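You operate a simulated robot arm through the tools that you are given. There is no shell and no other tool. Be economical: measure what you need, move in short steps, check, and stop when the job is done.

You run a simulated two-armed robot. Do the job below in one go: nothing can be reset, and whatever is moved stays where it is left.

Task
Pick up the tall glass from the top of the glossy plate with one hand, pass it to the other hand and put it on the top of the long low bench. Set down upright: tall glass.

Only the result counts: the job must be done as asked and must still hold three seconds after the hand-in. Knocking over, shifting, dropping, spilling or breaking anything else fails it.

Robot
Two 7-joint arms with two-finger parallel grippers on one trunk, on a base that drives. Base frame: it is fixed to the floor where the robot stands at the start and does not move with it; the origin is under the middle of the robot, x ahead of it, y to its left, z up; the surface under the hand at the start is at about z = 80.4. Units: cm, degrees, N and s.
The left shoulder is at the start at [5, 16.8, 110.7], the right one opposite. With the tool pointing down near the work surface each hand reaches from about 20 to 66 cm from the robot's upright axis, wherever it stands, measured 20 degrees to its own side. Places, roughly: top of the long low bench [-80, -70, 60]. Payload 1.57 kg a hand.
The tool frame of a hand sits at the grasp point between the pads (the TCP): z along the fingers, y along the line on which they close. The tips reach 3 cm beyond it. Largest opening 8 cm; finger width 1.7, thickness 1.2; the body of the gripper, 4 by 8.2 cm, starts 8 cm behind the TCP.
Orientation is that of the tool frame in the base frame, as a unit quaternion [x, y, z, w]. With the fingers straight down and closing along the base's y, the tool's x points along the base's -x, its y along +y and its z along -z.

Tools
- The arms move only by the tool apply_moves. It takes "left_plan", "right_plan" or both (then of equal length, played together; a hand with none holds still); each is a list of rows, each an object (a shift or turn left out is 0, a gripper value left out holds the last) with "translation": the shift along the tool's x, y, z in cm, a list of three; "turn": the turn, a rotation vector about the tool's x, y, z in degrees, a list of three; "grip": the closure, from 0 (fully open) to 1 (shut). In form: [{"translation": [tx, ty, tz], "turn": [rx, ry, rz], "grip": grip}, ...]. A call has 1 to 12 rows; each row shifts and turns the commanded pose from where the row before left it, along the tool's axes as they then stand. A row lasts 0.2 s, in which the tool goes at most 5 cm and 8.6 degrees; a call with a longer step from one row to the next is refused whole, and so is a gripper value outside its range. A pose out of reach is approached as far as the arm can. The call stops where the force on the tool passes 40 N (or 10 N more than at its start, if that is more) or the arm is blocked; 0.2 s more then pass. Each finger travels about 4.5 cm/s and halts on what it meets, pressing with about 42 N; the grip force reading is that of the motor and also rises with nothing between the fingers. The clock runs only during rows and for 0.2 s after the last one: add rows that do not move to give the fingers time. The reply holds the time, the measured pose of the TCP, the force on the tool along the base axes, the opening and the grip force, in the units named above and with some noise, with the torque about the TCP (base axes, N m) and any sound that the robot's microphone picked up.
- Cameras (640 x 400 px; columns grow to the right, rows downward): "scene" is now at [10.59, -1.56, 128.5]; the picture's right is [-0.22, -0.98, 0.00], its down [-0.83, 0.19, -0.52] and it looks along [0.51, -0.11, -0.85] (base axes); focal length 214 px, centre (320, 200). "left" rides on the left gripper at [7.2, 0.7, -12.2] in its tool frame; the picture's right is [-0.09, 1.00, 0.00], its down [-0.84, -0.08, -0.54] and it looks along [-0.54, -0.05, 0.84] (tool axes); focal length 238 px, centre (320, 200). "right" rides on the right gripper at [7.2, -0.7, -12.2] in its tool frame; the picture's right is [0.09, 1.00, 0.00], its down [-0.84, 0.08, -0.54] and it looks along [-0.54, 0.05, 0.84] (tool axes); focal length 238 px, centre (320, 200). There is no depth. A picture from a camera that has moved, and an enlarged one, comes with that camera's place and axes in the base frame and with its lens.
- snapshot(camera): a new picture of that camera. It takes no simulated time.
- move_column(by): slides the trunk up (or, below 0, down) by that many cm; the arms and the scene camera ride with it, the base frame stays. It gives what a move gives, with no picture.
- base_move(legs): drives the robot by 1 to 6 legs, each [ahead, left, turn to the left] in cm, cm and degrees, along the robot's own axes; the way and the turn of a leg run together, so that a leg with both is an arc; at most 150 cm and 180 degrees a leg. The arms and the cameras ride along, it lands a little off, and it stops where it bumps. It gives what a move gives.
- pan_tilt(pan, tilt): turns the head with the scene camera to pan (to the left, within 80 degrees either way) and tilt (down, from -29 to 69), counted from straight ahead of the robot. It gives what a move gives.
- zoom(camera, box): a new picture of the part [left, top, right, bottom] of that camera's present view, enlarged. It takes no simulated time.
- finish_job(): hands the job in; it is judged then, once.

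Go step by step. Nothing tells you exact positions but the pictures and the camera data: compare them with the known pose of the tool, close in by small moves and look again before you grip or let go. The budget is 120 turns and 92 pictures, counting those below and the enlarged ones. Unless the task says otherwise, let go and move clear before handing in, and close with one line.

The tools are called after "Call:" as name(argument=value, ...) on one line, values as JSON. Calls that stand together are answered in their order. apply_moves: Moves the arms, as the interface text tells. Its arguments: {"type":"object","properties":{"left_plan":{"type":"array","items":{"type":"object","properties":{"translation":{"type":"array","items":{"type":"number"}},"turn":{"type":"array","items":{"type":"number"}},"grip":{"type":"number"}}}},"right_plan":{"type":"array","items":{"type":"object","properties":{"translation":{"type":"array","items":{"type":"number"}},"turn":{"type":"array","items":{"type":"number"}},"grip":{"type":"number"}}}}},"required":[]} The other tools are called the same way: move_column (by) slides the trunk up or down; base_move (legs) drives the base; pan_tilt (pan, tilt) turns the head that bears the scene camera; snapshot (camera) takes a picture; zoom (camera, box) takes an enlarged picture of a part of a camera's view; finish_job () hands the job in.

At the start:

```text
time: 0.0
left_ee_pos: [41.69, 35.71, 111.18]
left_orientation: [0.0, 1.0, 0.0, 0.0]
left_contact_force: [0.4, 0.2, -0.3]
left_torque: [-0.03, 0.02, 0.03]
left_opening: 7.99
left_gripper_force: 0.1
right_ee_pos: [40.64, -6.36, 107.6]
right_orientation: [0.0, 1.0, 0.0, 0.0]
right_contact_force: [0.1, 0.3, -0.4]
right_torque: [0.02, 0.04, 0.01]
right_opening: 8.01
right_gripper_force: 0.1
trunk travel left (down, up): [-27.5, 16.8]
robot x, y, heading: [0.26, 0.0, 0.1]
head pan, tilt: [-12.7, 58.6]
```

scene: 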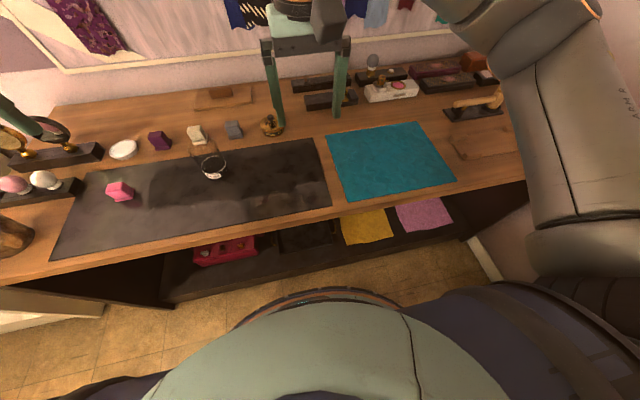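
right: 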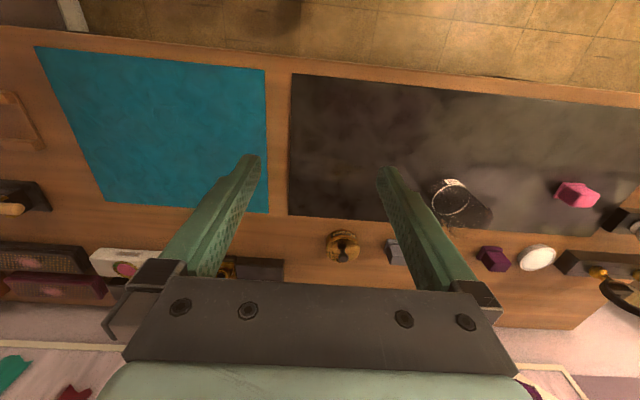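
left: 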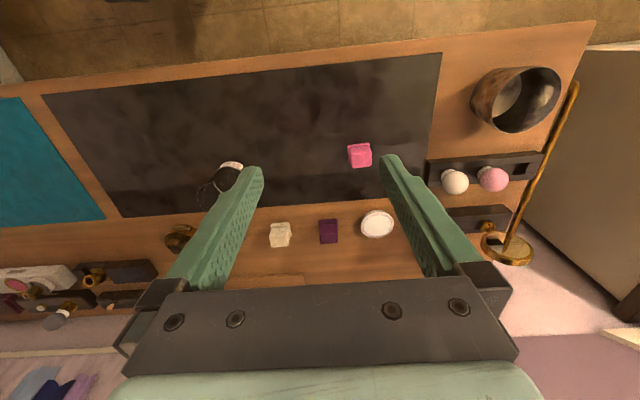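

I see a transparent glass near scene pixel (212,165) on the dark slab; I'll enlarge it to locate it.

Call:
zoom(camera="scene", box=[140, 100, 300, 200])

Call:
zoom(camera="right", box=[380, 140, 540, 240])

Call:
zoom(camera="left", box=[150, 140, 310, 240])

```text
4.00 times, centred on (220, 150) of scene
camera zoom: at [10.59, -1.56, 128.5], right [-0.22, -0.98, 0.0], down [-0.83, 0.19, -0.52], along [0.51, -0.11, -0.85], focal length 858 px, centre (720, 400)
```

zoom: 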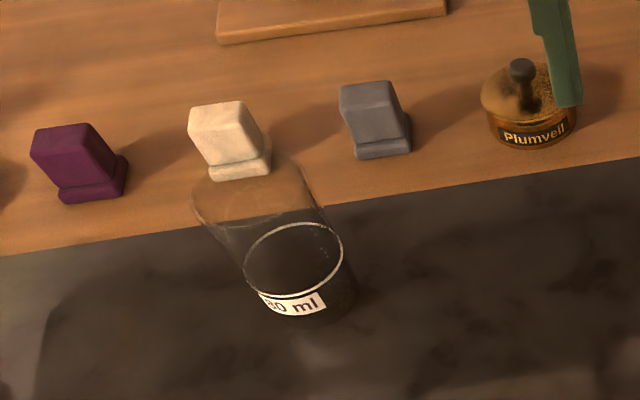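

```text
4.00 times, centred on (460, 190) of right
camera zoom: at [33.24, -7.11, 119.77], right [-0.09, 1.0, 0.0], down [0.84, 0.08, 0.54], along [0.54, 0.05, -0.84], focal length 953 px, centre (-240, 240)
```

zoom: 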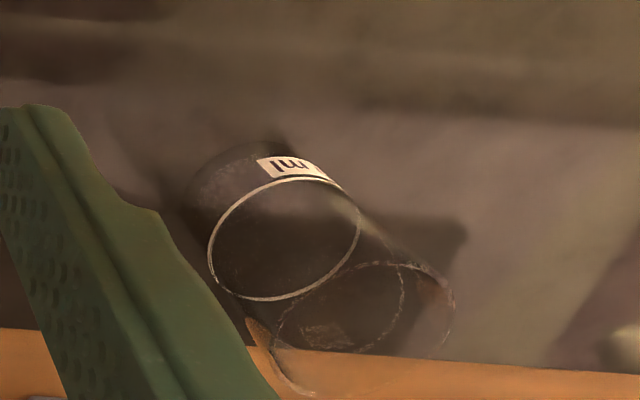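

```text
4.00 times, centred on (230, 190) of left
camera zoom: at [34.57, 36.36, 123.38], right [0.09, 1.0, 0.0], down [0.84, -0.08, 0.54], along [0.54, -0.05, -0.84], focal length 953 px, centre (680, 240)
```

zoom: 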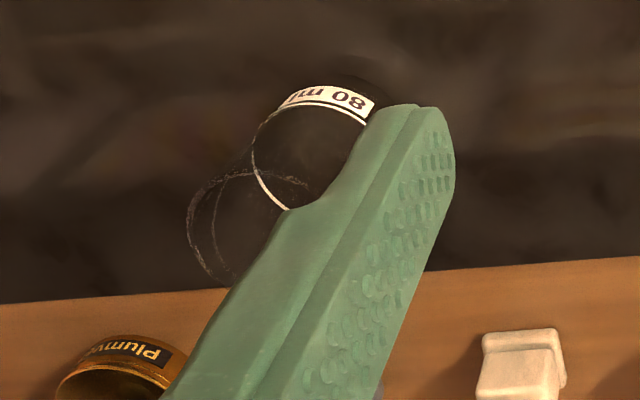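

The glass stands at about (54, 18.5), rim near z=90 and about 7 cm wide. I move the left hand above it and look again.

Call:
apply_moves(left_plan=[{"translation": [-2.1, -2.9, 1]}, {"translation": [-2.1, -2.9, 1]}, {"translation": [-2.1, -2.9, 1]}, {"translation": [-2.1, -2.9, 1]}, {"translation": [-2.1, -2.9, 1]}, {"translation": [-2, -2.7, 1]}, {}])

Call:
snapshot(camera="left")

Call:
snapshot(camera="scene")

Call:
snapshot(camera="right")

```text
time: 1.6
left_ee_pos: [51.25, 20.82, 104.65]
left_orientation: [-0.002, 1.0, 0.0, 0.001]
left_contact_force: [-0.5, -0.4, 0.2]
left_torque: [0.01, 0.0, 0.0]
left_opening: 7.99
left_gripper_force: 0.1
left hand out of reach, approached as far as the arm can: row 5, 6
right_ee_pos: [40.47, -6.41, 107.57]
right_orientation: [0.0, 1.0, 0.0, 0.0]
right_contact_force: [-0.2, -0.2, 0.2]
right_torque: [-0.02, -0.03, -0.01]
right_opening: 8.0
right_gripper_force: 0.1
trunk travel left (down, up): [-27.5, 16.8]
robot x, y, heading: [-0.31, 0.09, 0.2]
head pan, tilt: [-12.7, 58.6]
```

```text
85 pictures are left
camera left: at [43.99, 21.46, 116.84], right [0.09, 1.0, 0.0], down [0.84, -0.08, 0.54], along [0.54, -0.05, -0.84], focal length 238 px, centre (320, 200)
```

left: 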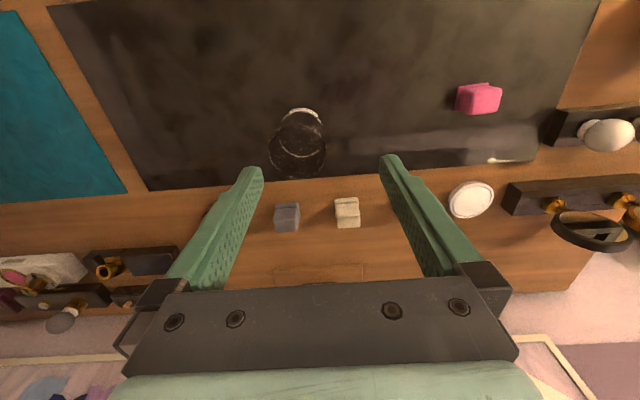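

```text
84 pictures are left
camera scene: at [10.57, -1.56, 128.5], right [-0.22, -0.98, 0.0], down [-0.83, 0.19, -0.52], along [0.51, -0.11, -0.85], focal length 214 px, centre (320, 200)
```

scene: 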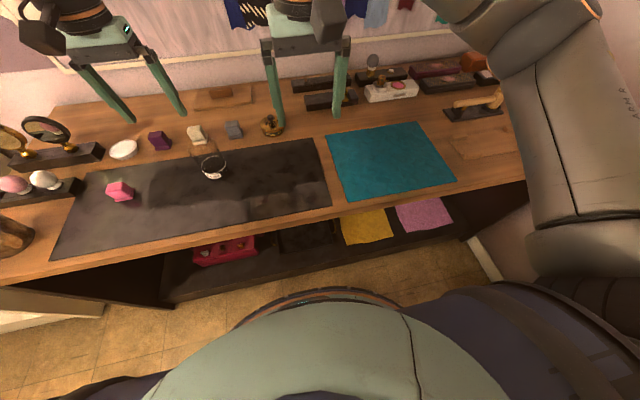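

```text
83 pictures are left
camera right: at [33.23, -7.11, 119.77], right [-0.09, 1.0, 0.0], down [0.84, 0.08, 0.54], along [0.54, 0.05, -0.84], focal length 238 px, centre (320, 200)
```

right: 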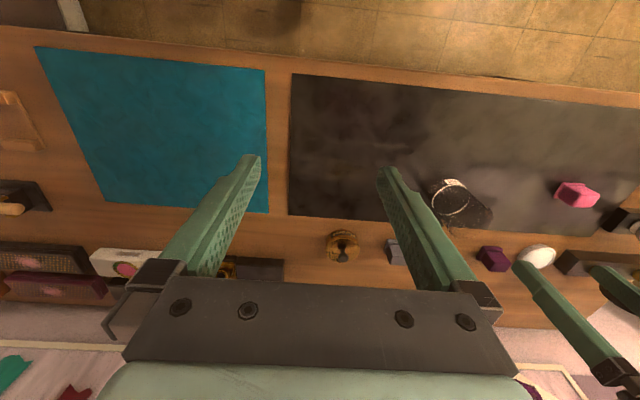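

The arm hit a reach limit at this height, so I'll refine the glass position from this close view before approaching.

Call:
zoom(camera="left", box=[240, 90, 368, 190])

```text
4.00 times, centred on (304, 140) of left
camera zoom: at [43.99, 21.46, 116.84], right [0.09, 1.0, 0.0], down [0.84, -0.08, 0.54], along [0.54, -0.05, -0.84], focal length 953 px, centre (384, 440)
```

zoom: 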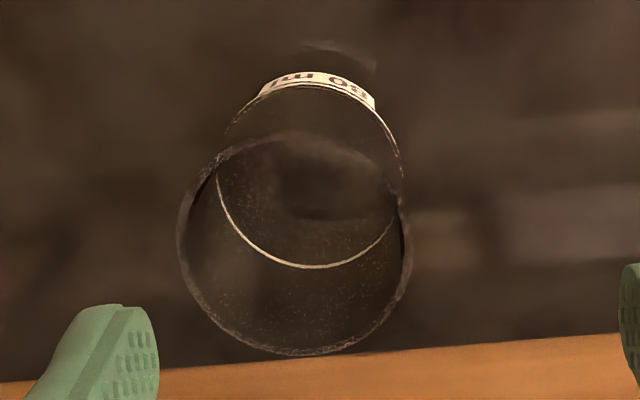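

Refined: glass axis ≈ (53.9, 18.0), rim z ≈ 90.7, diameter ≈ 6.9. I descend to just above the rim where reach is better, then centre.

Call:
apply_moves(left_plan=[{"translation": [0, 0, 3]}, {"translation": [0, 0, 3]}, {"translation": [0, 0, 3]}, {}])

```text
time: 2.6
left_ee_pos: [51.35, 20.46, 95.28]
left_orientation: [0.0, 1.0, -0.001, 0.0]
left_contact_force: [0.0, -0.9, 0.5]
left_torque: [0.01, -0.02, -0.01]
left_opening: 7.99
left_gripper_force: 0.1
right_ee_pos: [40.64, -6.42, 107.57]
right_orientation: [0.0, 1.0, 0.0, 0.001]
right_contact_force: [-0.6, -0.2, 0.2]
right_torque: [-0.04, 0.01, -0.01]
right_opening: 8.0
right_gripper_force: 0.1
trunk travel left (down, up): [-27.5, 16.8]
robot x, y, heading: [-0.02, 0.15, -0.0]
head pan, tilt: [-12.7, 58.6]
```

Call:
apply_moves(left_plan=[{"translation": [-1.3, -1.3, 0]}, {"translation": [-1.3, -1.2, 0]}, {}])

Call:
snapshot(camera="left")

Call:
zoom(camera="right", box=[400, 140, 560, 240])

Call:
zoom(camera="scene", box=[130, 80, 290, 180])

```text
time: 3.4
left_ee_pos: [51.23, 20.6, 95.45]
left_orientation: [-0.001, 1.0, -0.001, 0.001]
left_contact_force: [-0.2, 0.1, -0.8]
left_torque: [0.0, 0.02, 0.0]
left_opening: 7.99
left_gripper_force: 0.0
left hand out of reach, approached as far as the arm can: row 1, 2
right_ee_pos: [40.51, -6.43, 107.55]
right_orientation: [0.0, 1.0, 0.0, -0.001]
right_contact_force: [-0.7, -0.2, 0.7]
right_torque: [0.02, 0.03, 0.01]
right_opening: 7.98
right_gripper_force: 0.0
trunk travel left (down, up): [-27.5, 16.8]
robot x, y, heading: [0.18, 0.22, 0.4]
head pan, tilt: [-12.7, 58.6]
```

```text
81 pictures are left
camera left: at [44.07, 21.19, 107.67], right [0.09, 1.0, 0.0], down [0.84, -0.08, 0.54], along [0.54, -0.05, -0.84], focal length 238 px, centre (320, 200)
```

left: 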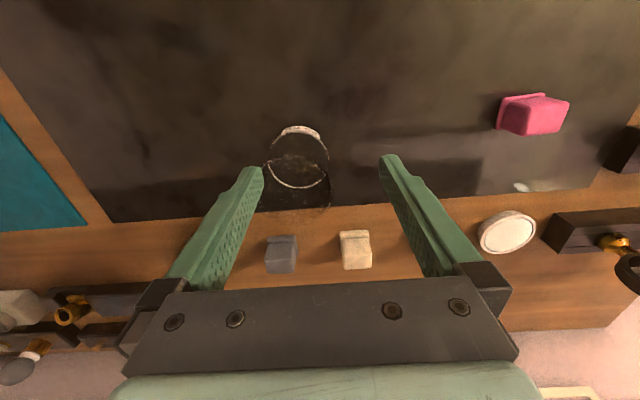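

```text
4.00 times, centred on (480, 190) of right
camera zoom: at [33.24, -7.11, 119.77], right [-0.09, 1.0, 0.0], down [0.84, 0.08, 0.54], along [0.54, 0.05, -0.84], focal length 953 px, centre (-320, 240)
```

zoom: 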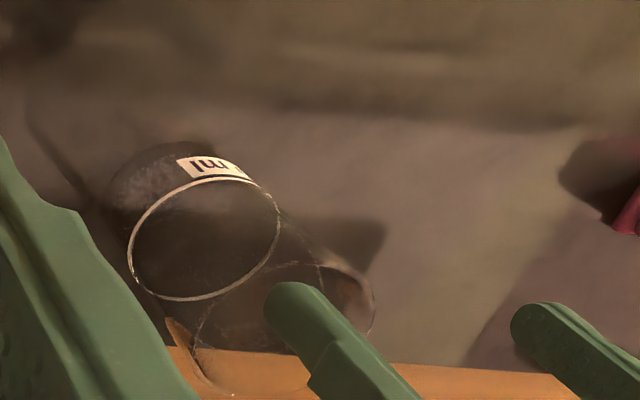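

```text
4.00 times, centred on (210, 130) of scene
camera zoom: at [10.59, -1.56, 128.5], right [-0.22, -0.98, 0.0], down [-0.83, 0.19, -0.52], along [0.51, -0.11, -0.85], focal length 858 px, centre (760, 480)
```

zoom: 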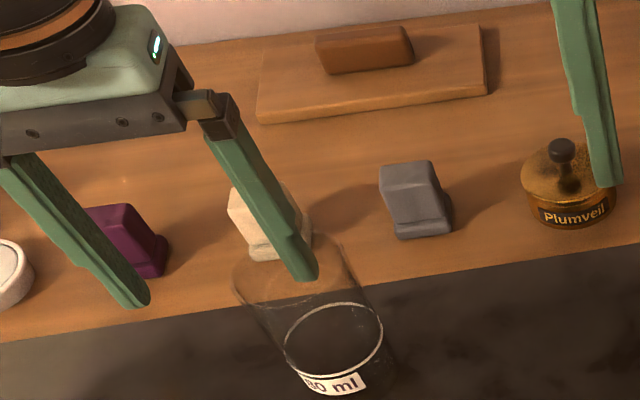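

The glass is a few cm beyond the left arm's reach. I pull the hand back and up, then drive the base 9 cm ahead.

Call:
apply_moves(left_plan=[{"translation": [3, 0, -2]}, {"translation": [3, 0, -2]}, {"translation": [3, 0, 0]}, {}])

Call:
base_move(legs=[[9, 0, 0]])

Call:
snapshot(camera="left")

Call:
snapshot(camera="scene")

```text
time: 4.4
left_ee_pos: [42.14, 20.79, 99.23]
left_orientation: [0.0, 1.0, 0.0, 0.001]
left_contact_force: [0.3, 0.2, -0.7]
left_torque: [0.0, -0.01, 0.0]
left_opening: 8.01
left_gripper_force: 0.1
right_ee_pos: [40.53, -6.44, 107.51]
right_orientation: [0.0, 1.0, -0.001, 0.0]
right_contact_force: [-0.1, 0.6, 0.3]
right_torque: [-0.01, -0.02, 0.01]
right_opening: 8.01
right_gripper_force: 0.0
trunk travel left (down, up): [-27.5, 16.8]
robot x, y, heading: [-0.19, -0.31, 0.2]
head pan, tilt: [-12.7, 58.6]
```

```text
time: 5.5
left_ee_pos: [51.35, 20.76, 99.11]
left_orientation: [0.0, 1.0, 0.0, 0.0]
left_contact_force: [0.1, 0.7, 0.0]
left_torque: [0.0, 0.0, -0.02]
left_opening: 7.98
left_gripper_force: 0.1
right_ee_pos: [49.67, -6.43, 107.59]
right_orientation: [0.0, 1.0, 0.0, 0.0]
right_contact_force: [0.5, -0.1, 0.4]
right_torque: [0.0, 0.02, -0.03]
right_opening: 8.03
right_gripper_force: 0.0
trunk travel left (down, up): [-27.5, 16.8]
robot x, y, heading: [9.46, -0.09, 0.0]
head pan, tilt: [-12.7, 58.6]
```

```text
78 pictures are left
camera left: at [44.14, 21.43, 111.47], right [0.09, 1.0, 0.0], down [0.84, -0.08, 0.54], along [0.54, -0.05, -0.84], focal length 238 px, centre (320, 200)
```

left: 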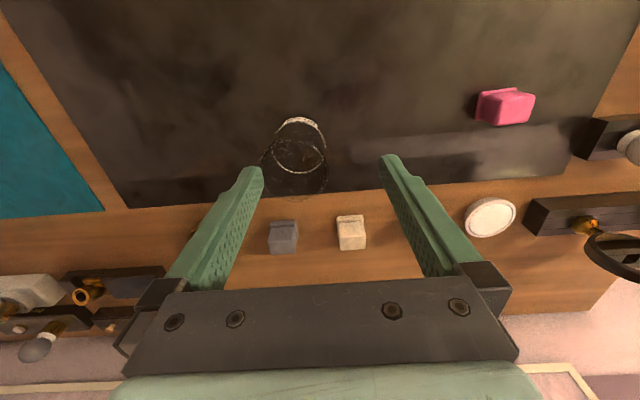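

```text
77 pictures are left
camera scene: at [19.77, -1.56, 128.49], right [-0.22, -0.98, 0.0], down [-0.83, 0.19, -0.52], along [0.51, -0.11, -0.85], focal length 214 px, centre (320, 200)
```

scene: 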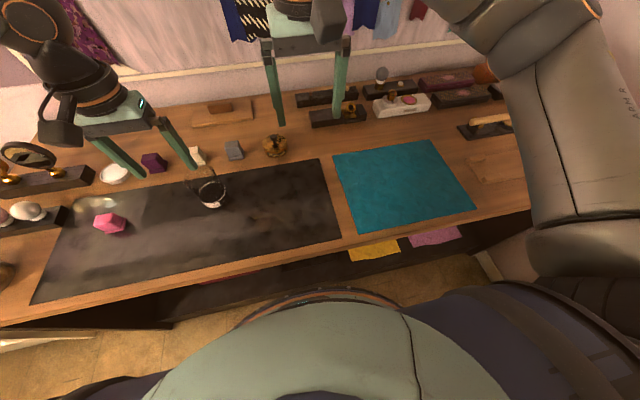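

The base moved 9 cm cleanly. Now I centre the left hand over the glass, still above the rim.

Call:
apply_moves(left_plan=[{"translation": [-1.3, -1.4, 1]}, {"translation": [-1.25, -1.36, 1]}, {"translation": [0, 0, 1.2]}, {}])

Call:
snapshot(camera="left")

Call:
zoom(camera="scene", box=[120, 110, 280, 210])

```text
time: 6.5
left_ee_pos: [53.82, 17.97, 96.21]
left_orientation: [-0.001, 1.0, 0.0, -0.001]
left_contact_force: [-0.2, 0.3, -0.7]
left_torque: [-0.04, 0.04, -0.03]
left_opening: 7.98
left_gripper_force: 0.0
right_ee_pos: [49.68, -6.45, 107.59]
right_orientation: [0.001, 1.0, 0.0, 0.0]
right_contact_force: [-0.8, -0.4, -1.1]
right_torque: [0.02, -0.05, 0.02]
right_opening: 8.02
right_gripper_force: 0.0
trunk travel left (down, up): [-27.5, 16.8]
robot x, y, heading: [8.83, 0.27, -0.3]
head pan, tilt: [-12.7, 58.6]
```

```text
76 pictures are left
camera left: at [46.65, 18.65, 108.47], right [0.09, 1.0, 0.0], down [0.84, -0.08, 0.54], along [0.54, -0.05, -0.84], focal length 238 px, centre (320, 200)
```

left: 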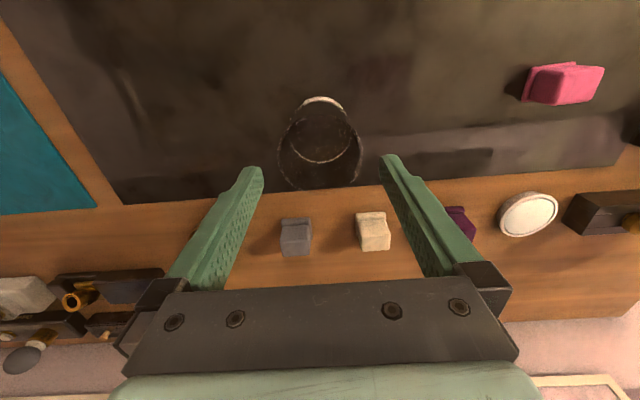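

```text
4.00 times, centred on (200, 160) of scene
camera zoom: at [19.69, -1.56, 128.5], right [-0.22, -0.98, 0.0], down [-0.83, 0.19, -0.52], along [0.51, -0.11, -0.85], focal length 858 px, centre (800, 360)
```

zoom: 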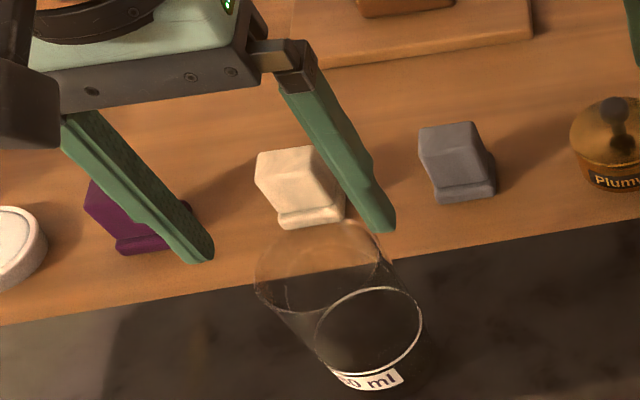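

Call:
zoom(camera="left", box=[240, 90, 400, 190])

Call:
zoom(camera="right", box=[400, 120, 560, 220])

```text
4.00 times, centred on (320, 140) of left
camera zoom: at [46.65, 18.65, 108.47], right [0.09, 1.0, 0.0], down [0.84, -0.08, 0.54], along [0.54, -0.05, -0.84], focal length 953 px, centre (320, 440)
```

zoom: 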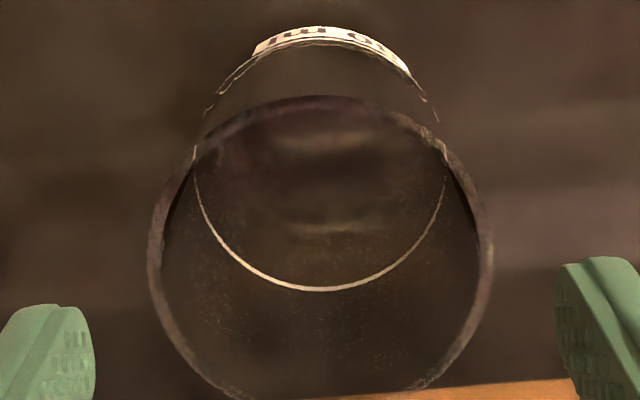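

```text
4.00 times, centred on (480, 170) of right
camera zoom: at [42.33, -7.13, 119.77], right [-0.09, 1.0, 0.0], down [0.84, 0.08, 0.54], along [0.54, 0.05, -0.84], focal length 953 px, centre (-320, 320)
```

zoom: 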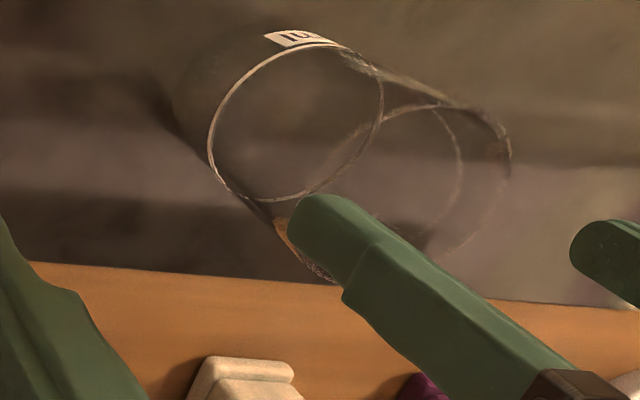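

Glass centred at ≈(53.8, 18.0) within mm of the TCP, and the fingers clear the rim on both sides. I descend around it.

Call:
apply_moves(left_plan=[{"translation": [0, 0, 1.5]}, {"translation": [0, 0, 1.5]}, {"translation": [0, 0, 1.5]}, {"translation": [0, 0, 1.5]}, {"translation": [0, 0, 1.5]}, {"translation": [0, 0, 1.2]}, {}])

Call:
snapshot(camera="left")

Call:
zoom(camera="scene", box=[120, 110, 280, 210])

```text
time: 8.1
left_ee_pos: [54.01, 17.94, 87.31]
left_orientation: [0.0, 1.0, 0.0, 0.001]
left_contact_force: [0.0, 0.3, 1.1]
left_torque: [0.0, 0.0, 0.01]
left_opening: 8.01
left_gripper_force: 0.1
right_ee_pos: [49.62, -6.46, 107.59]
right_orientation: [0.0, 1.0, 0.0, -0.001]
right_contact_force: [-0.2, 0.5, -0.5]
right_torque: [-0.01, 0.01, -0.01]
right_opening: 8.0
right_gripper_force: 0.1
trunk travel left (down, up): [-27.5, 16.8]
robot x, y, heading: [8.73, -0.14, 0.1]
head pan, tilt: [-12.7, 58.6]
```

```text
72 pictures are left
camera left: at [46.76, 18.67, 99.64], right [0.09, 1.0, 0.0], down [0.84, -0.08, 0.54], along [0.54, -0.05, -0.84], focal length 238 px, centre (320, 200)
```

left: 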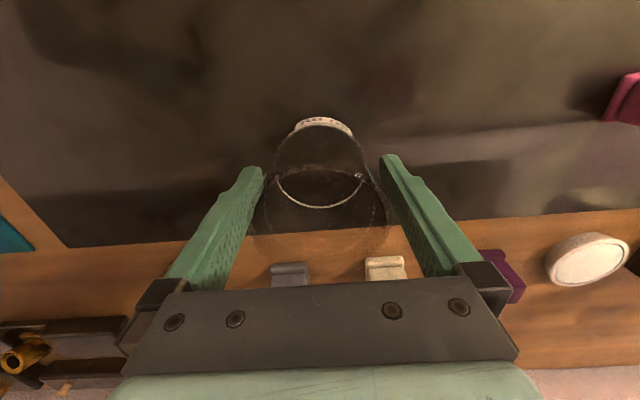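

```text
4.00 times, centred on (200, 160) of scene
camera zoom: at [19.68, -1.57, 128.5], right [-0.22, -0.98, 0.0], down [-0.83, 0.19, -0.52], along [0.51, -0.11, -0.85], focal length 858 px, centre (800, 360)
```

zoom: 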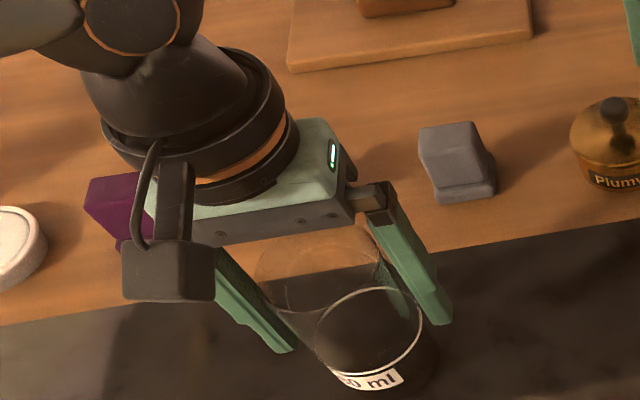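

Fingers straddle the glass. I close gently.

Call:
apply_moves(left_plan=[{"grip": 0.25}, {"grip": 0.25}, {"grip": 0.25}])

```text
time: 8.9
left_ee_pos: [54.01, 18.02, 87.37]
left_orientation: [0.0, 1.0, 0.0, 0.0]
left_contact_force: [0.6, 0.6, -0.2]
left_torque: [0.02, -0.02, -0.04]
left_opening: 6.61
left_gripper_force: 32.7
right_ee_pos: [49.63, -6.45, 107.67]
right_orientation: [0.0, 1.0, -0.001, 0.0]
right_contact_force: [0.3, 0.3, 0.2]
right_torque: [0.02, 0.01, -0.05]
right_opening: 8.0
right_gripper_force: 0.0
trunk travel left (down, up): [-27.5, 16.8]
robot x, y, heading: [9.15, -0.23, -0.3]
head pan, tilt: [-12.7, 58.6]
```

Held at 6.61 cm with 33 N. I lift it straight up slowly.

Call:
apply_moves(left_plan=[{"translation": [0, 0, -0.5]}, {"translation": [0, 0, -1]}, {"translation": [0, 0, -1.5]}, {"translation": [0, 0, -1.5]}, {"translation": [0, 0, -1.5]}, {"translation": [0, 0, -1.5]}, {"translation": [0, 0, -1]}, {"translation": [0, 0, -0.5]}, {}], right_plan=[{"translation": [1, -1, 0]}, {"translation": [1, -2, 0]}, {"translation": [1, -2, 0]}, {"translation": [0, -2, 0]}, {"translation": [0, -2, 0]}, {"translation": [0, -2, 0]}, {"translation": [0, -2, 0]}, {"translation": [0, 0, 0]}, {}])

Call:
snapshot(camera="scene")

Call:
snapshot(camera="left")

```text
time: 10.9
left_ee_pos: [53.9, 18.0, 96.36]
left_orientation: [0.0, 1.0, 0.0, 0.0]
left_contact_force: [0.7, -0.7, -0.8]
left_torque: [0.03, 0.0, 0.01]
left_opening: 6.6
left_gripper_force: 41.7
right_ee_pos: [46.62, -19.5, 107.61]
right_orientation: [-0.001, 1.0, 0.0, 0.0]
right_contact_force: [0.5, -0.9, 0.3]
right_torque: [0.0, 0.02, 0.01]
right_opening: 8.02
right_gripper_force: 0.0
trunk travel left (down, up): [-27.5, 16.8]
robot x, y, heading: [9.15, -0.15, -0.0]
head pan, tilt: [-12.7, 58.6]
```

```text
70 pictures are left
camera scene: at [19.7, -1.56, 128.5], right [-0.22, -0.98, 0.0], down [-0.83, 0.19, -0.52], along [0.51, -0.11, -0.85], focal length 214 px, centre (320, 200)
```

scene: 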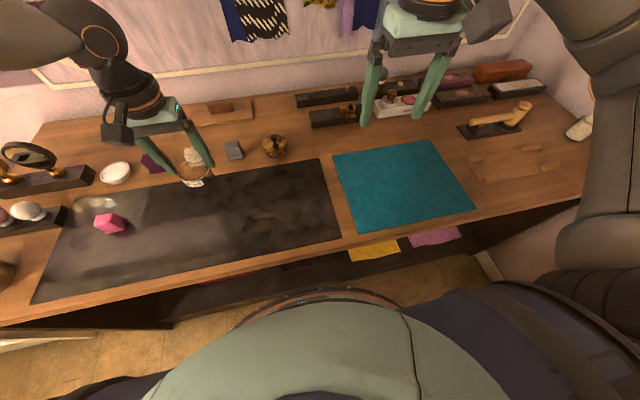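

```text
69 pictures are left
camera left: at [46.67, 18.63, 108.62], right [0.09, 1.0, 0.0], down [0.84, -0.08, 0.54], along [0.54, -0.05, -0.84], focal length 238 px, centre (320, 200)
```

left: 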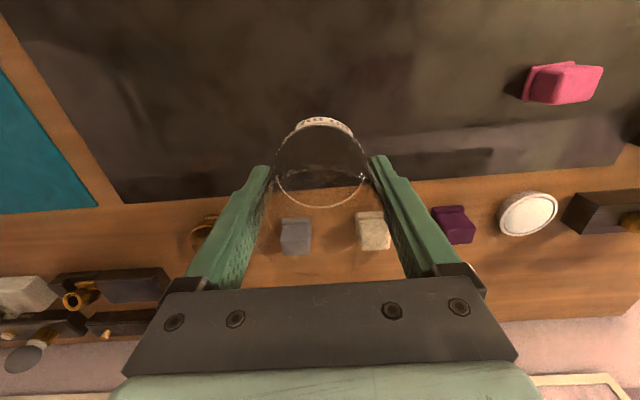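

Glass lifted. I bring it nearer the middle while the right hand twists 90° about its tool axis, so its camera ends up on top.

Call:
apply_moves(left_plan=[{"translation": [0.3, -0.3, -0.3]}, {"translation": [0.7, -0.6, -0.6]}, {"translation": [0.8, -0.7, -0.7]}, {"translation": [0.8, -0.7, -0.7]}, {"translation": [0.8, -0.7, -0.7]}, {"translation": [0.8, -0.7, -0.7]}, {"translation": [0.8, -0.7, -0.7]}, {"translation": [0.8, -0.7, -0.7]}, {"translation": [0.7, -0.6, -0.6]}, {"translation": [0.3, -0.3, -0.3]}, {}], right_plan=[{"turn": [0, 0, 8.2]}, {"turn": [0, 0, 8.2]}, {"turn": [0, 0, 8.2]}, {"turn": [0, 0, 8.2]}, {"turn": [0, 0, 8.2]}, {"turn": [0, 0, 8.2]}, {"turn": [0, 0, 8.2]}, {"turn": [0, 0, 8.2]}, {"turn": [0, 0, 8.2]}, {"turn": [0, 0, 8.2]}, {"turn": [0, 0, 8]}])

```text
time: 13.3
left_ee_pos: [47.09, 12.03, 102.4]
left_orientation: [0.0, 1.0, 0.0, 0.0]
left_contact_force: [-0.2, 0.0, -1.5]
left_torque: [0.02, -0.05, -0.02]
left_opening: 6.59
left_gripper_force: 41.7
right_ee_pos: [46.69, -19.45, 107.49]
right_orientation: [0.708, 0.706, 0.001, 0.0]
right_contact_force: [1.1, -0.4, -0.2]
right_torque: [-0.03, 0.01, 0.02]
right_opening: 8.02
right_gripper_force: 0.1
trunk travel left (down, up): [-27.5, 16.8]
robot x, y, heading: [9.01, 0.07, 0.2]
head pan, tilt: [-12.7, 58.6]
```

Twist done. Now the right hand pitches 75° so the fingers point left toward the glass, 15° below horizontal.

Call:
apply_moves(right_plan=[{"turn": [0, 8.4, 0]}, {"turn": [0, 8.4, 0]}, {"turn": [0, 8.4, 0]}, {"turn": [0, 8.4, 0]}, {"turn": [0, 8.4, 0]}, {"turn": [0, 8.4, 0]}, {"turn": [0, 8.4, 0]}, {"turn": [0, 8.4, 0]}, {"turn": [0, 7.8, 0]}, {}])

Call:
snapshot(camera="right")

Call:
snapshot(camera="scene")

```text
time: 15.5
left_ee_pos: [47.05, 12.02, 102.42]
left_orientation: [0.0, 1.0, 0.0, 0.0]
left_contact_force: [0.2, 0.5, -0.8]
left_torque: [-0.02, -0.01, 0.01]
left_opening: 6.61
left_gripper_force: 42.4
right_ee_pos: [46.67, -19.39, 107.56]
right_orientation: [0.561, 0.56, 0.432, -0.431]
right_contact_force: [-0.1, -0.4, -0.3]
right_torque: [-0.03, 0.04, 0.02]
right_opening: 7.99
right_gripper_force: 0.1
trunk travel left (down, up): [-27.5, 16.8]
robot x, y, heading: [9.22, -0.16, -0.0]
head pan, tilt: [-12.7, 58.6]
```

```text
68 pictures are left
camera right: at [45.85, -29.42, 117.7], right [1.0, 0.02, 0.09], down [0.08, -0.74, -0.67], along [0.05, 0.67, -0.74], focal length 238 px, centre (320, 200)
```

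right: 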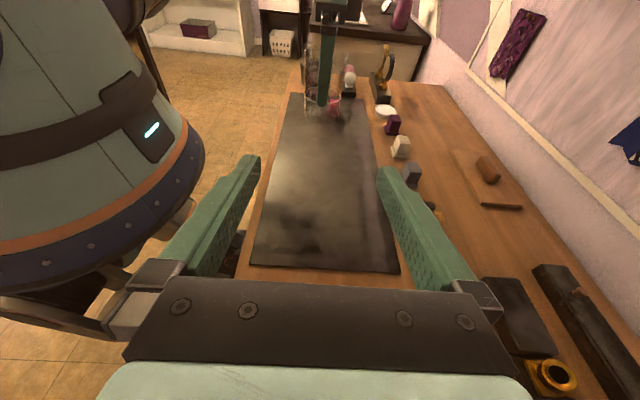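

```text
67 pictures are left
camera scene: at [19.7, -1.56, 128.5], right [-0.22, -0.98, 0.0], down [-0.83, 0.19, -0.52], along [0.51, -0.11, -0.85], focal length 214 px, centre (320, 200)
```

scene: 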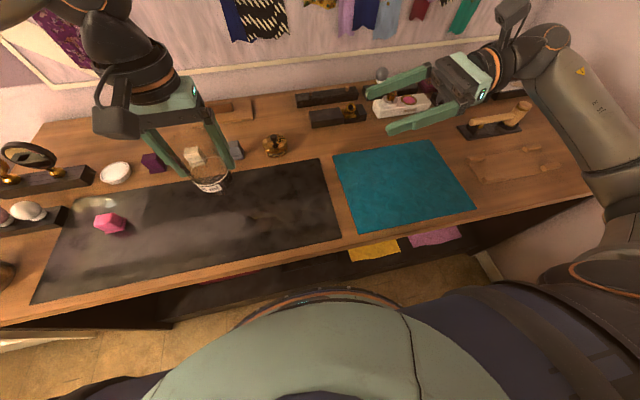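

The hand poses look right; let me measure the glass in the left gripper from the right camera.

Call:
zoom(camera="right", box=[250, 20, 410, 120])

```text
4.00 times, centred on (330, 70) of right
camera zoom: at [45.85, -29.42, 117.7], right [1.0, 0.02, 0.09], down [0.08, -0.74, -0.67], along [0.05, 0.67, -0.74], focal length 953 px, centre (280, 720)
```

zoom: 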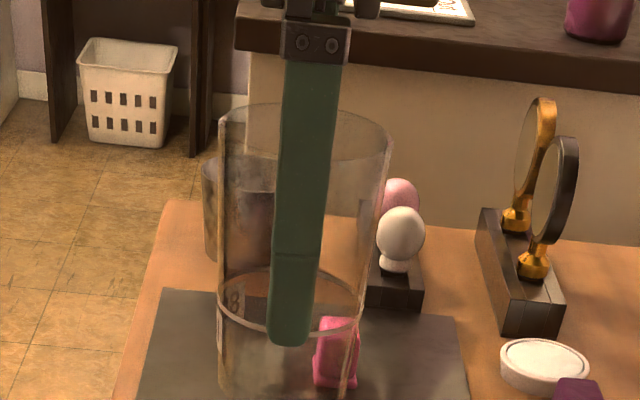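

The glass hangs vertical in the left hand, base about z 96. I align the right hand and approach to 10 cm short of it.

Call:
apply_moves(right_plan=[{"translation": [1.5, 0.38, 1]}, {"translation": [0, 0, 3]}, {"translation": [0, 0, 3]}, {"translation": [0, 0, 3]}, {"translation": [0, 0, 3]}, {"translation": [0, 0, 3]}, {"translation": [0, 0, 3]}, {"translation": [0, 0, 2]}, {"translation": [0, 0, 1]}, {}])

Call:
snapshot(camera="right")

Call:
snapshot(camera="left")

Call:
zoom(camera="scene", box=[80, 50, 400, 250])

```text
time: 17.7
left_ee_pos: [47.1, 12.06, 102.34]
left_orientation: [0.0, 1.0, 0.0, 0.001]
left_contact_force: [-0.7, -0.6, -2.8]
left_torque: [0.02, 0.01, -0.01]
left_opening: 6.58
left_gripper_force: 42.1
right_ee_pos: [47.18, 2.22, 103.24]
right_orientation: [0.561, 0.561, 0.431, -0.43]
right_contact_force: [0.7, -0.5, 0.0]
right_torque: [0.0, 0.01, 0.0]
right_opening: 7.99
right_gripper_force: 0.0
trunk travel left (down, up): [-27.5, 16.8]
robot x, y, heading: [9.18, 0.17, 0.1]
head pan, tilt: [-12.7, 58.6]
```

```text
65 pictures are left
camera right: at [46.3, -7.74, 113.43], right [1.0, 0.02, 0.09], down [0.08, -0.74, -0.67], along [0.05, 0.67, -0.74], focal length 238 px, centre (320, 200)
```

right: 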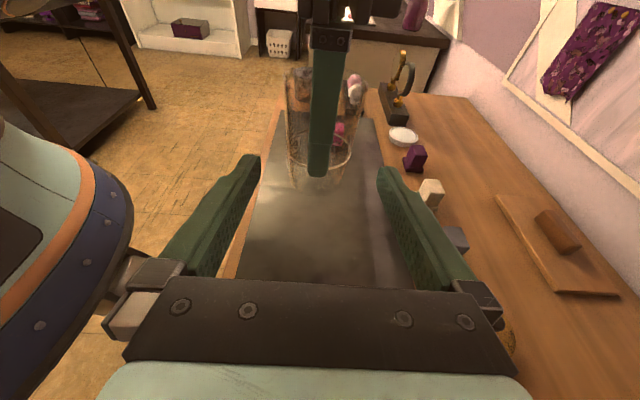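

```text
64 pictures are left
camera left: at [39.88, 12.6, 114.63], right [0.09, 1.0, 0.0], down [0.84, -0.08, 0.54], along [0.54, -0.05, -0.84], focal length 238 px, centre (320, 200)
```

left: 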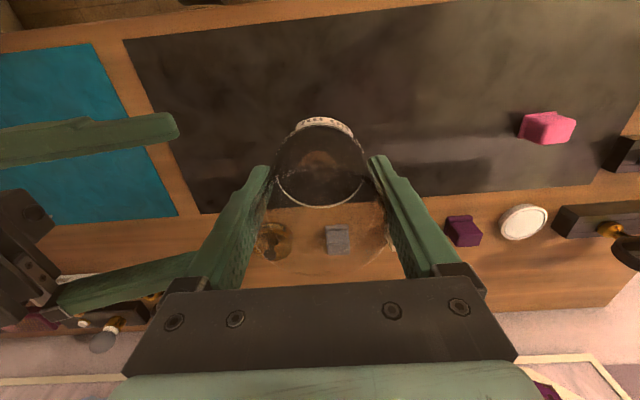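

```text
2.00 times, centred on (240, 150) of scene
camera zoom: at [19.7, -1.56, 128.5], right [-0.22, -0.98, 0.0], down [-0.83, 0.19, -0.52], along [0.51, -0.11, -0.85], focal length 429 px, centre (480, 300)
```

zoom: 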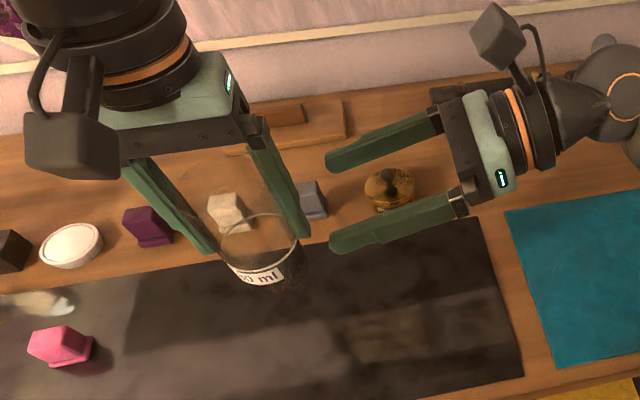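

All aligned. I close the last 10 cm along the right fingers' direction in small steps.

Call:
apply_moves(right_plan=[{"translation": [0, 0, 1.5]}, {"translation": [0, 0, 1.5]}, {"translation": [0, 0, 1.5]}, {"translation": [0, 0, 1.5]}, {"translation": [0, 0, 1.5]}, {"translation": [0, 0, 1.5]}, {"translation": [0, -0.05, 1.1]}, {}])

Call:
snapshot(camera="right")

Call:
zoom(camera="scene", box=[80, 50, 400, 250])

Call:
snapshot(camera="left")

```text
time: 19.5
left_ee_pos: [47.05, 11.79, 102.37]
left_orientation: [0.0, 1.0, 0.0, 0.0]
left_contact_force: [0.8, -0.4, -2.6]
left_torque: [0.02, 0.03, -0.01]
left_opening: 6.58
left_gripper_force: 42.4
right_ee_pos: [47.15, 12.04, 100.65]
right_orientation: [0.561, 0.56, 0.432, -0.431]
right_contact_force: [-0.6, 0.9, 0.1]
right_torque: [0.0, -0.01, -0.05]
right_opening: 8.01
right_gripper_force: 0.1
trunk travel left (down, up): [-27.5, 16.8]
robot x, y, heading: [8.76, -0.1, -0.0]
head pan, tilt: [-12.7, 58.6]
```

```text
62 pictures are left
camera right: at [46.32, 2.14, 110.67], right [1.0, 0.02, 0.09], down [0.08, -0.74, -0.67], along [0.05, 0.67, -0.74], focal length 238 px, centre (320, 200)
```

right: 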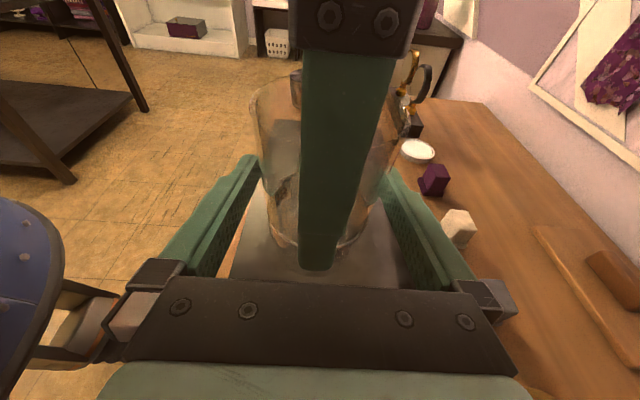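

```text
2.00 times, centred on (240, 150) of scene
camera zoom: at [19.7, -1.56, 128.5], right [-0.22, -0.98, 0.0], down [-0.83, 0.19, -0.52], along [0.51, -0.11, -0.85], focal length 429 px, centre (480, 300)
```

zoom: 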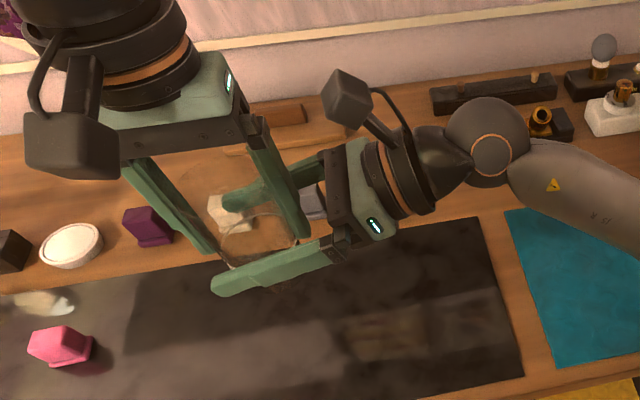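

```text
60 pictures are left
camera left: at [39.89, 12.6, 114.63], right [0.09, 1.0, 0.0], down [0.84, -0.08, 0.54], along [0.54, -0.05, -0.84], focal length 238 px, centre (320, 200)
```

left: 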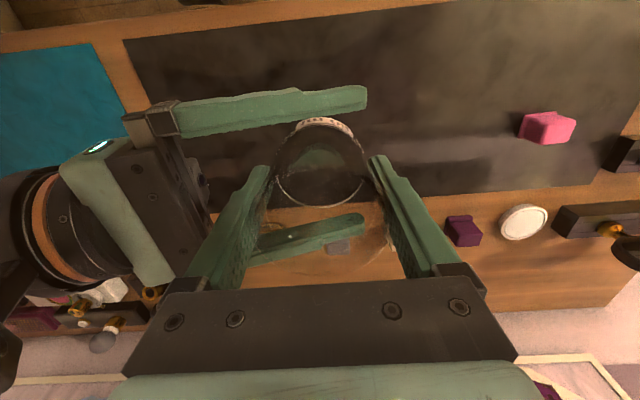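

Both hands surround the glass without contact. Closing the right gripper.

Call:
apply_moves(right_plan=[{"grip": 0.12}, {"grip": 0.15}, {"grip": 0.2}, {"grip": 0.25}, {"grip": 0.25}, {"grip": 0.25}])

```text
time: 20.9
left_ee_pos: [46.85, 11.86, 102.47]
left_orientation: [0.001, 1.0, 0.0, 0.0]
left_contact_force: [-4.4, -2.0, -1.2]
left_torque: [0.03, 0.04, 0.13]
left_opening: 6.6
left_gripper_force: 41.9
right_ee_pos: [47.15, 11.97, 100.67]
right_orientation: [0.562, 0.561, 0.431, -0.43]
right_contact_force: [5.0, 1.4, 0.1]
right_torque: [-0.07, 0.01, -0.12]
right_opening: 6.24
right_gripper_force: 36.0
trunk travel left (down, up): [-27.5, 16.8]
robot x, y, heading: [9.29, 0.21, 0.1]
head pan, tilt: [-12.7, 58.6]
```

Both hold it now (right opening 6.24, 36 N). I open the left hand and check the glass stays put.

Call:
apply_moves(left_plan=[{"grip": 0.12}, {"grip": 0.06}, {"grip": 0}, {"grip": 0}])

Call:
snapshot(camera="left")

Call:
snapshot(camera="right")

```text
time: 21.9
left_ee_pos: [47.09, 11.96, 102.37]
left_orientation: [0.0, 1.0, 0.0, 0.0]
left_contact_force: [-0.6, 0.9, 0.3]
left_torque: [-0.01, 0.01, 0.0]
left_opening: 8.0
left_gripper_force: 0.0
right_ee_pos: [47.01, 12.05, 100.56]
right_orientation: [0.562, 0.56, 0.432, -0.43]
right_contact_force: [-0.1, -0.5, 1.4]
right_torque: [-0.05, -0.02, -0.01]
right_opening: 6.21
right_gripper_force: 41.9
trunk travel left (down, up): [-27.5, 16.8]
robot x, y, heading: [9.4, 0.14, -0.2]
head pan, tilt: [-12.7, 58.6]
```

```text
59 pictures are left
camera left: at [39.88, 12.61, 114.63], right [0.09, 1.0, 0.0], down [0.84, -0.08, 0.54], along [0.54, -0.05, -0.84], focal length 238 px, centre (320, 200)
```

left: 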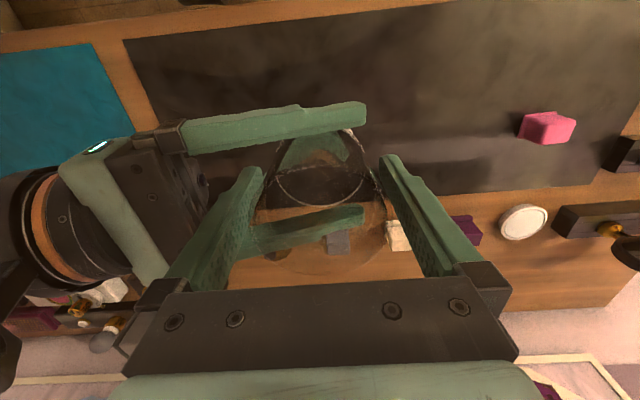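

```text
58 pictures are left
camera right: at [46.32, 2.12, 110.68], right [1.0, 0.02, 0.09], down [0.08, -0.74, -0.67], along [0.05, 0.67, -0.74], focal length 238 px, centre (320, 200)
```

right: 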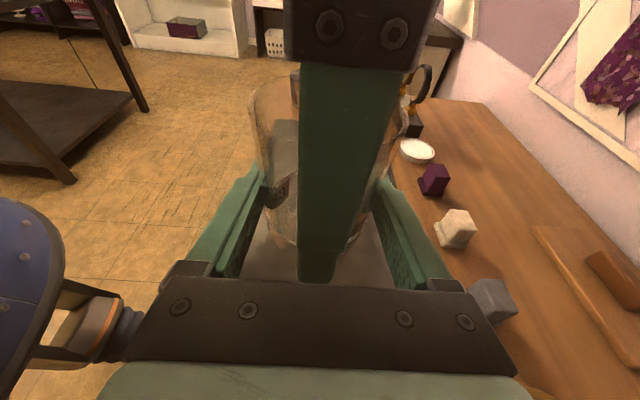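

The right hand holds it alone. I withdraw the left hand straight up, then out to the left.

Call:
apply_moves(left_plan=[{"translation": [0, 0, -1]}, {"translation": [0, 0, -1.5]}, {"translation": [0, 0, -1.5]}, {"translation": [0, 0, -2]}, {"translation": [0, 0, -2]}, {"translation": [0, 0, -2]}, {"translation": [0, 0, -1]}, {}])

```text
time: 23.7
left_ee_pos: [47.54, 13.36, 112.6]
left_orientation: [0.0, 1.0, 0.0, 0.001]
left_contact_force: [0.9, -0.3, 0.3]
left_torque: [0.0, 0.01, -0.02]
left_opening: 8.0
left_gripper_force: 0.1
left hand out of reach, approached as far as the arm can: row 5, 6, 7
right_ee_pos: [47.23, 12.09, 100.38]
right_orientation: [0.562, 0.561, 0.43, -0.43]
right_contact_force: [-0.6, 0.0, 0.2]
right_torque: [0.02, 0.01, 0.02]
right_opening: 6.2
right_gripper_force: 42.6
trunk travel left (down, up): [-27.5, 16.8]
robot x, y, heading: [9.01, 0.21, -0.2]
head pan, tilt: [-12.7, 58.6]
```

Call:
apply_moves(left_plan=[{"translation": [0, 3, 0]}, {"translation": [0.5, 3, 0]}, {"translation": [1, 3, 0]}, {"translation": [2, 3, 0]}, {"translation": [2, 3, 0]}, {"translation": [2, 3, 0]}, {}])

Call:
zoom(camera="scene", box=[80, 50, 400, 250])

Call:
snapshot(camera="right")

Call:
snapshot(camera="left")

```text
time: 25.3
left_ee_pos: [40.03, 31.44, 112.54]
left_orientation: [0.001, 1.0, -0.001, 0.0]
left_contact_force: [0.0, -0.1, 0.1]
left_torque: [-0.01, 0.03, -0.03]
left_opening: 7.97
left_gripper_force: 0.1
right_ee_pos: [47.06, 12.01, 100.59]
right_orientation: [0.562, 0.561, 0.431, -0.43]
right_contact_force: [0.1, -0.5, 0.3]
right_torque: [0.0, -0.03, 0.02]
right_opening: 6.21
right_gripper_force: 42.4
trunk travel left (down, up): [-27.5, 16.8]
robot x, y, heading: [9.14, 0.13, 0.1]
head pan, tilt: [-12.7, 58.6]
```

```text
2.00 times, centred on (240, 150) of scene
camera zoom: at [19.7, -1.57, 128.49], right [-0.22, -0.98, 0.0], down [-0.83, 0.19, -0.52], along [0.51, -0.11, -0.85], focal length 429 px, centre (480, 300)
```

zoom: 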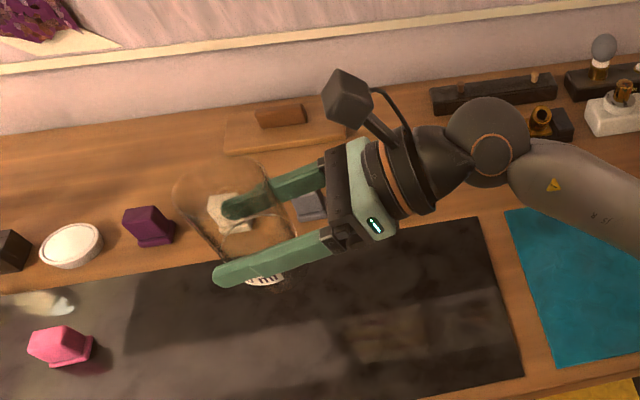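

```text
56 pictures are left
camera right: at [46.33, 2.1, 110.68], right [1.0, 0.02, 0.09], down [0.08, -0.74, -0.67], along [0.05, 0.67, -0.74], focal length 238 px, centre (320, 200)
```

right: 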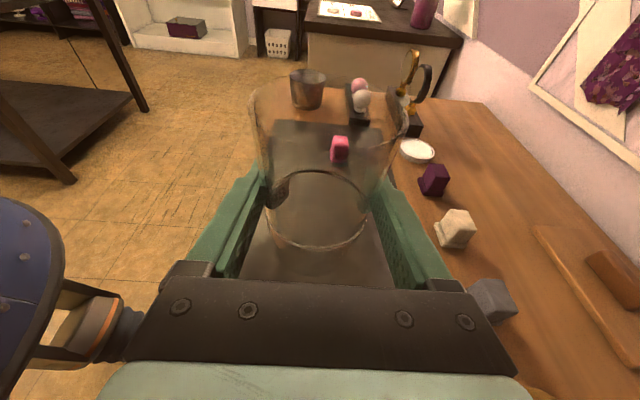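

```text
55 pictures are left
camera left: at [32.84, 32.17, 124.78], right [0.09, 1.0, 0.0], down [0.84, -0.08, 0.54], along [0.54, -0.05, -0.84], focal length 238 px, centre (320, 200)
```

left: 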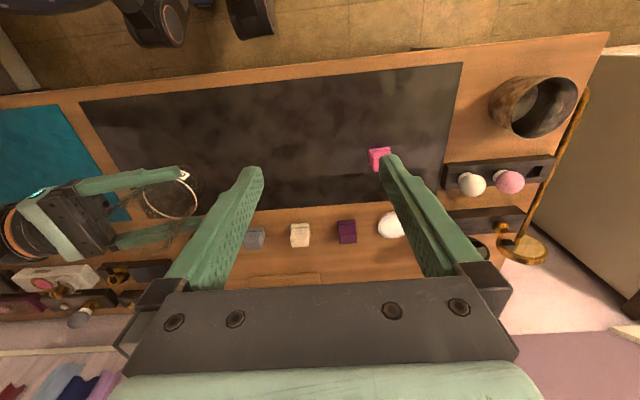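

The glass is upright in the right hand and clear of the left. Next I look around to plan the drive to the bench.

Call:
pan_tilt(pan=-80, tilt=30)

Call:
snapshot(camera="scene")

Call:
pan_tilt(pan=80, tilt=30)

Call:
snapshot(camera="scene")

```text
time: 26.7
left_ee_pos: [40.03, 31.52, 112.69]
left_orientation: [0.001, 1.0, 0.001, 0.0]
left_contact_force: [-0.4, 0.5, 0.6]
left_torque: [0.0, -0.01, -0.01]
left_opening: 8.01
left_gripper_force: 0.1
right_ee_pos: [47.15, 12.11, 100.59]
right_orientation: [0.561, 0.561, 0.43, -0.431]
right_contact_force: [0.2, 1.1, 0.4]
right_torque: [-0.01, 0.0, -0.01]
right_opening: 6.2
right_gripper_force: 41.7
trunk travel left (down, up): [-27.5, 16.8]
robot x, y, heading: [9.25, 0.15, 0.2]
head pan, tilt: [-80.0, 30.0]
```

```text
54 pictures are left
camera scene: at [14.61, -8.97, 132.53], right [-0.98, -0.17, 0.0], down [-0.09, 0.49, -0.87], along [0.15, -0.85, -0.5], focal length 214 px, centre (320, 200)
```

scene: 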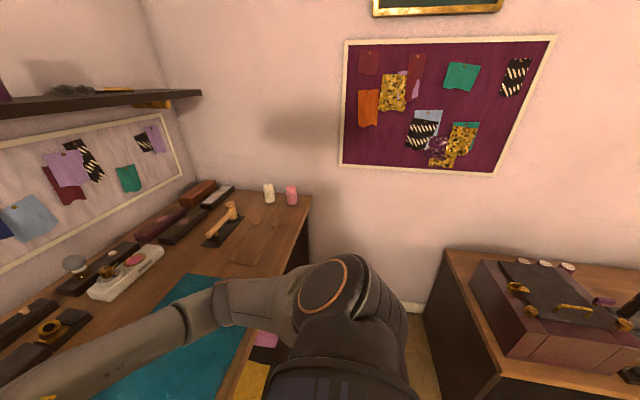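

```text
time: 29.1
left_ee_pos: [40.05, 31.42, 112.77]
left_orientation: [0.001, 1.0, 0.0, 0.0]
left_contact_force: [0.0, 0.4, 0.4]
left_torque: [0.02, 0.04, 0.01]
left_opening: 8.0
left_gripper_force: 0.0
right_ee_pos: [47.13, 11.86, 100.55]
right_orientation: [0.561, 0.56, 0.431, -0.43]
right_contact_force: [-0.6, 0.3, 0.2]
right_torque: [0.0, 0.03, 0.02]
right_opening: 6.2
right_gripper_force: 41.4
trunk travel left (down, up): [-27.5, 16.8]
robot x, y, heading: [9.16, -0.26, 0.1]
head pan, tilt: [80.0, 30.0]
```

```text
53 pictures are left
camera scene: at [14.61, 8.85, 132.54], right [0.98, -0.17, 0.0], down [-0.09, -0.49, -0.87], along [0.15, 0.85, -0.5], focal length 214 px, centre (320, 200)
```

scene: 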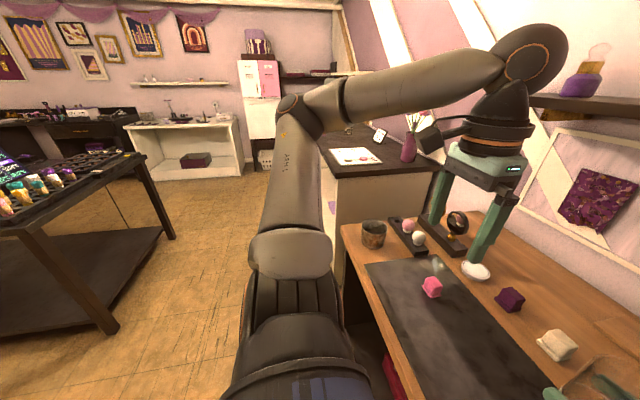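

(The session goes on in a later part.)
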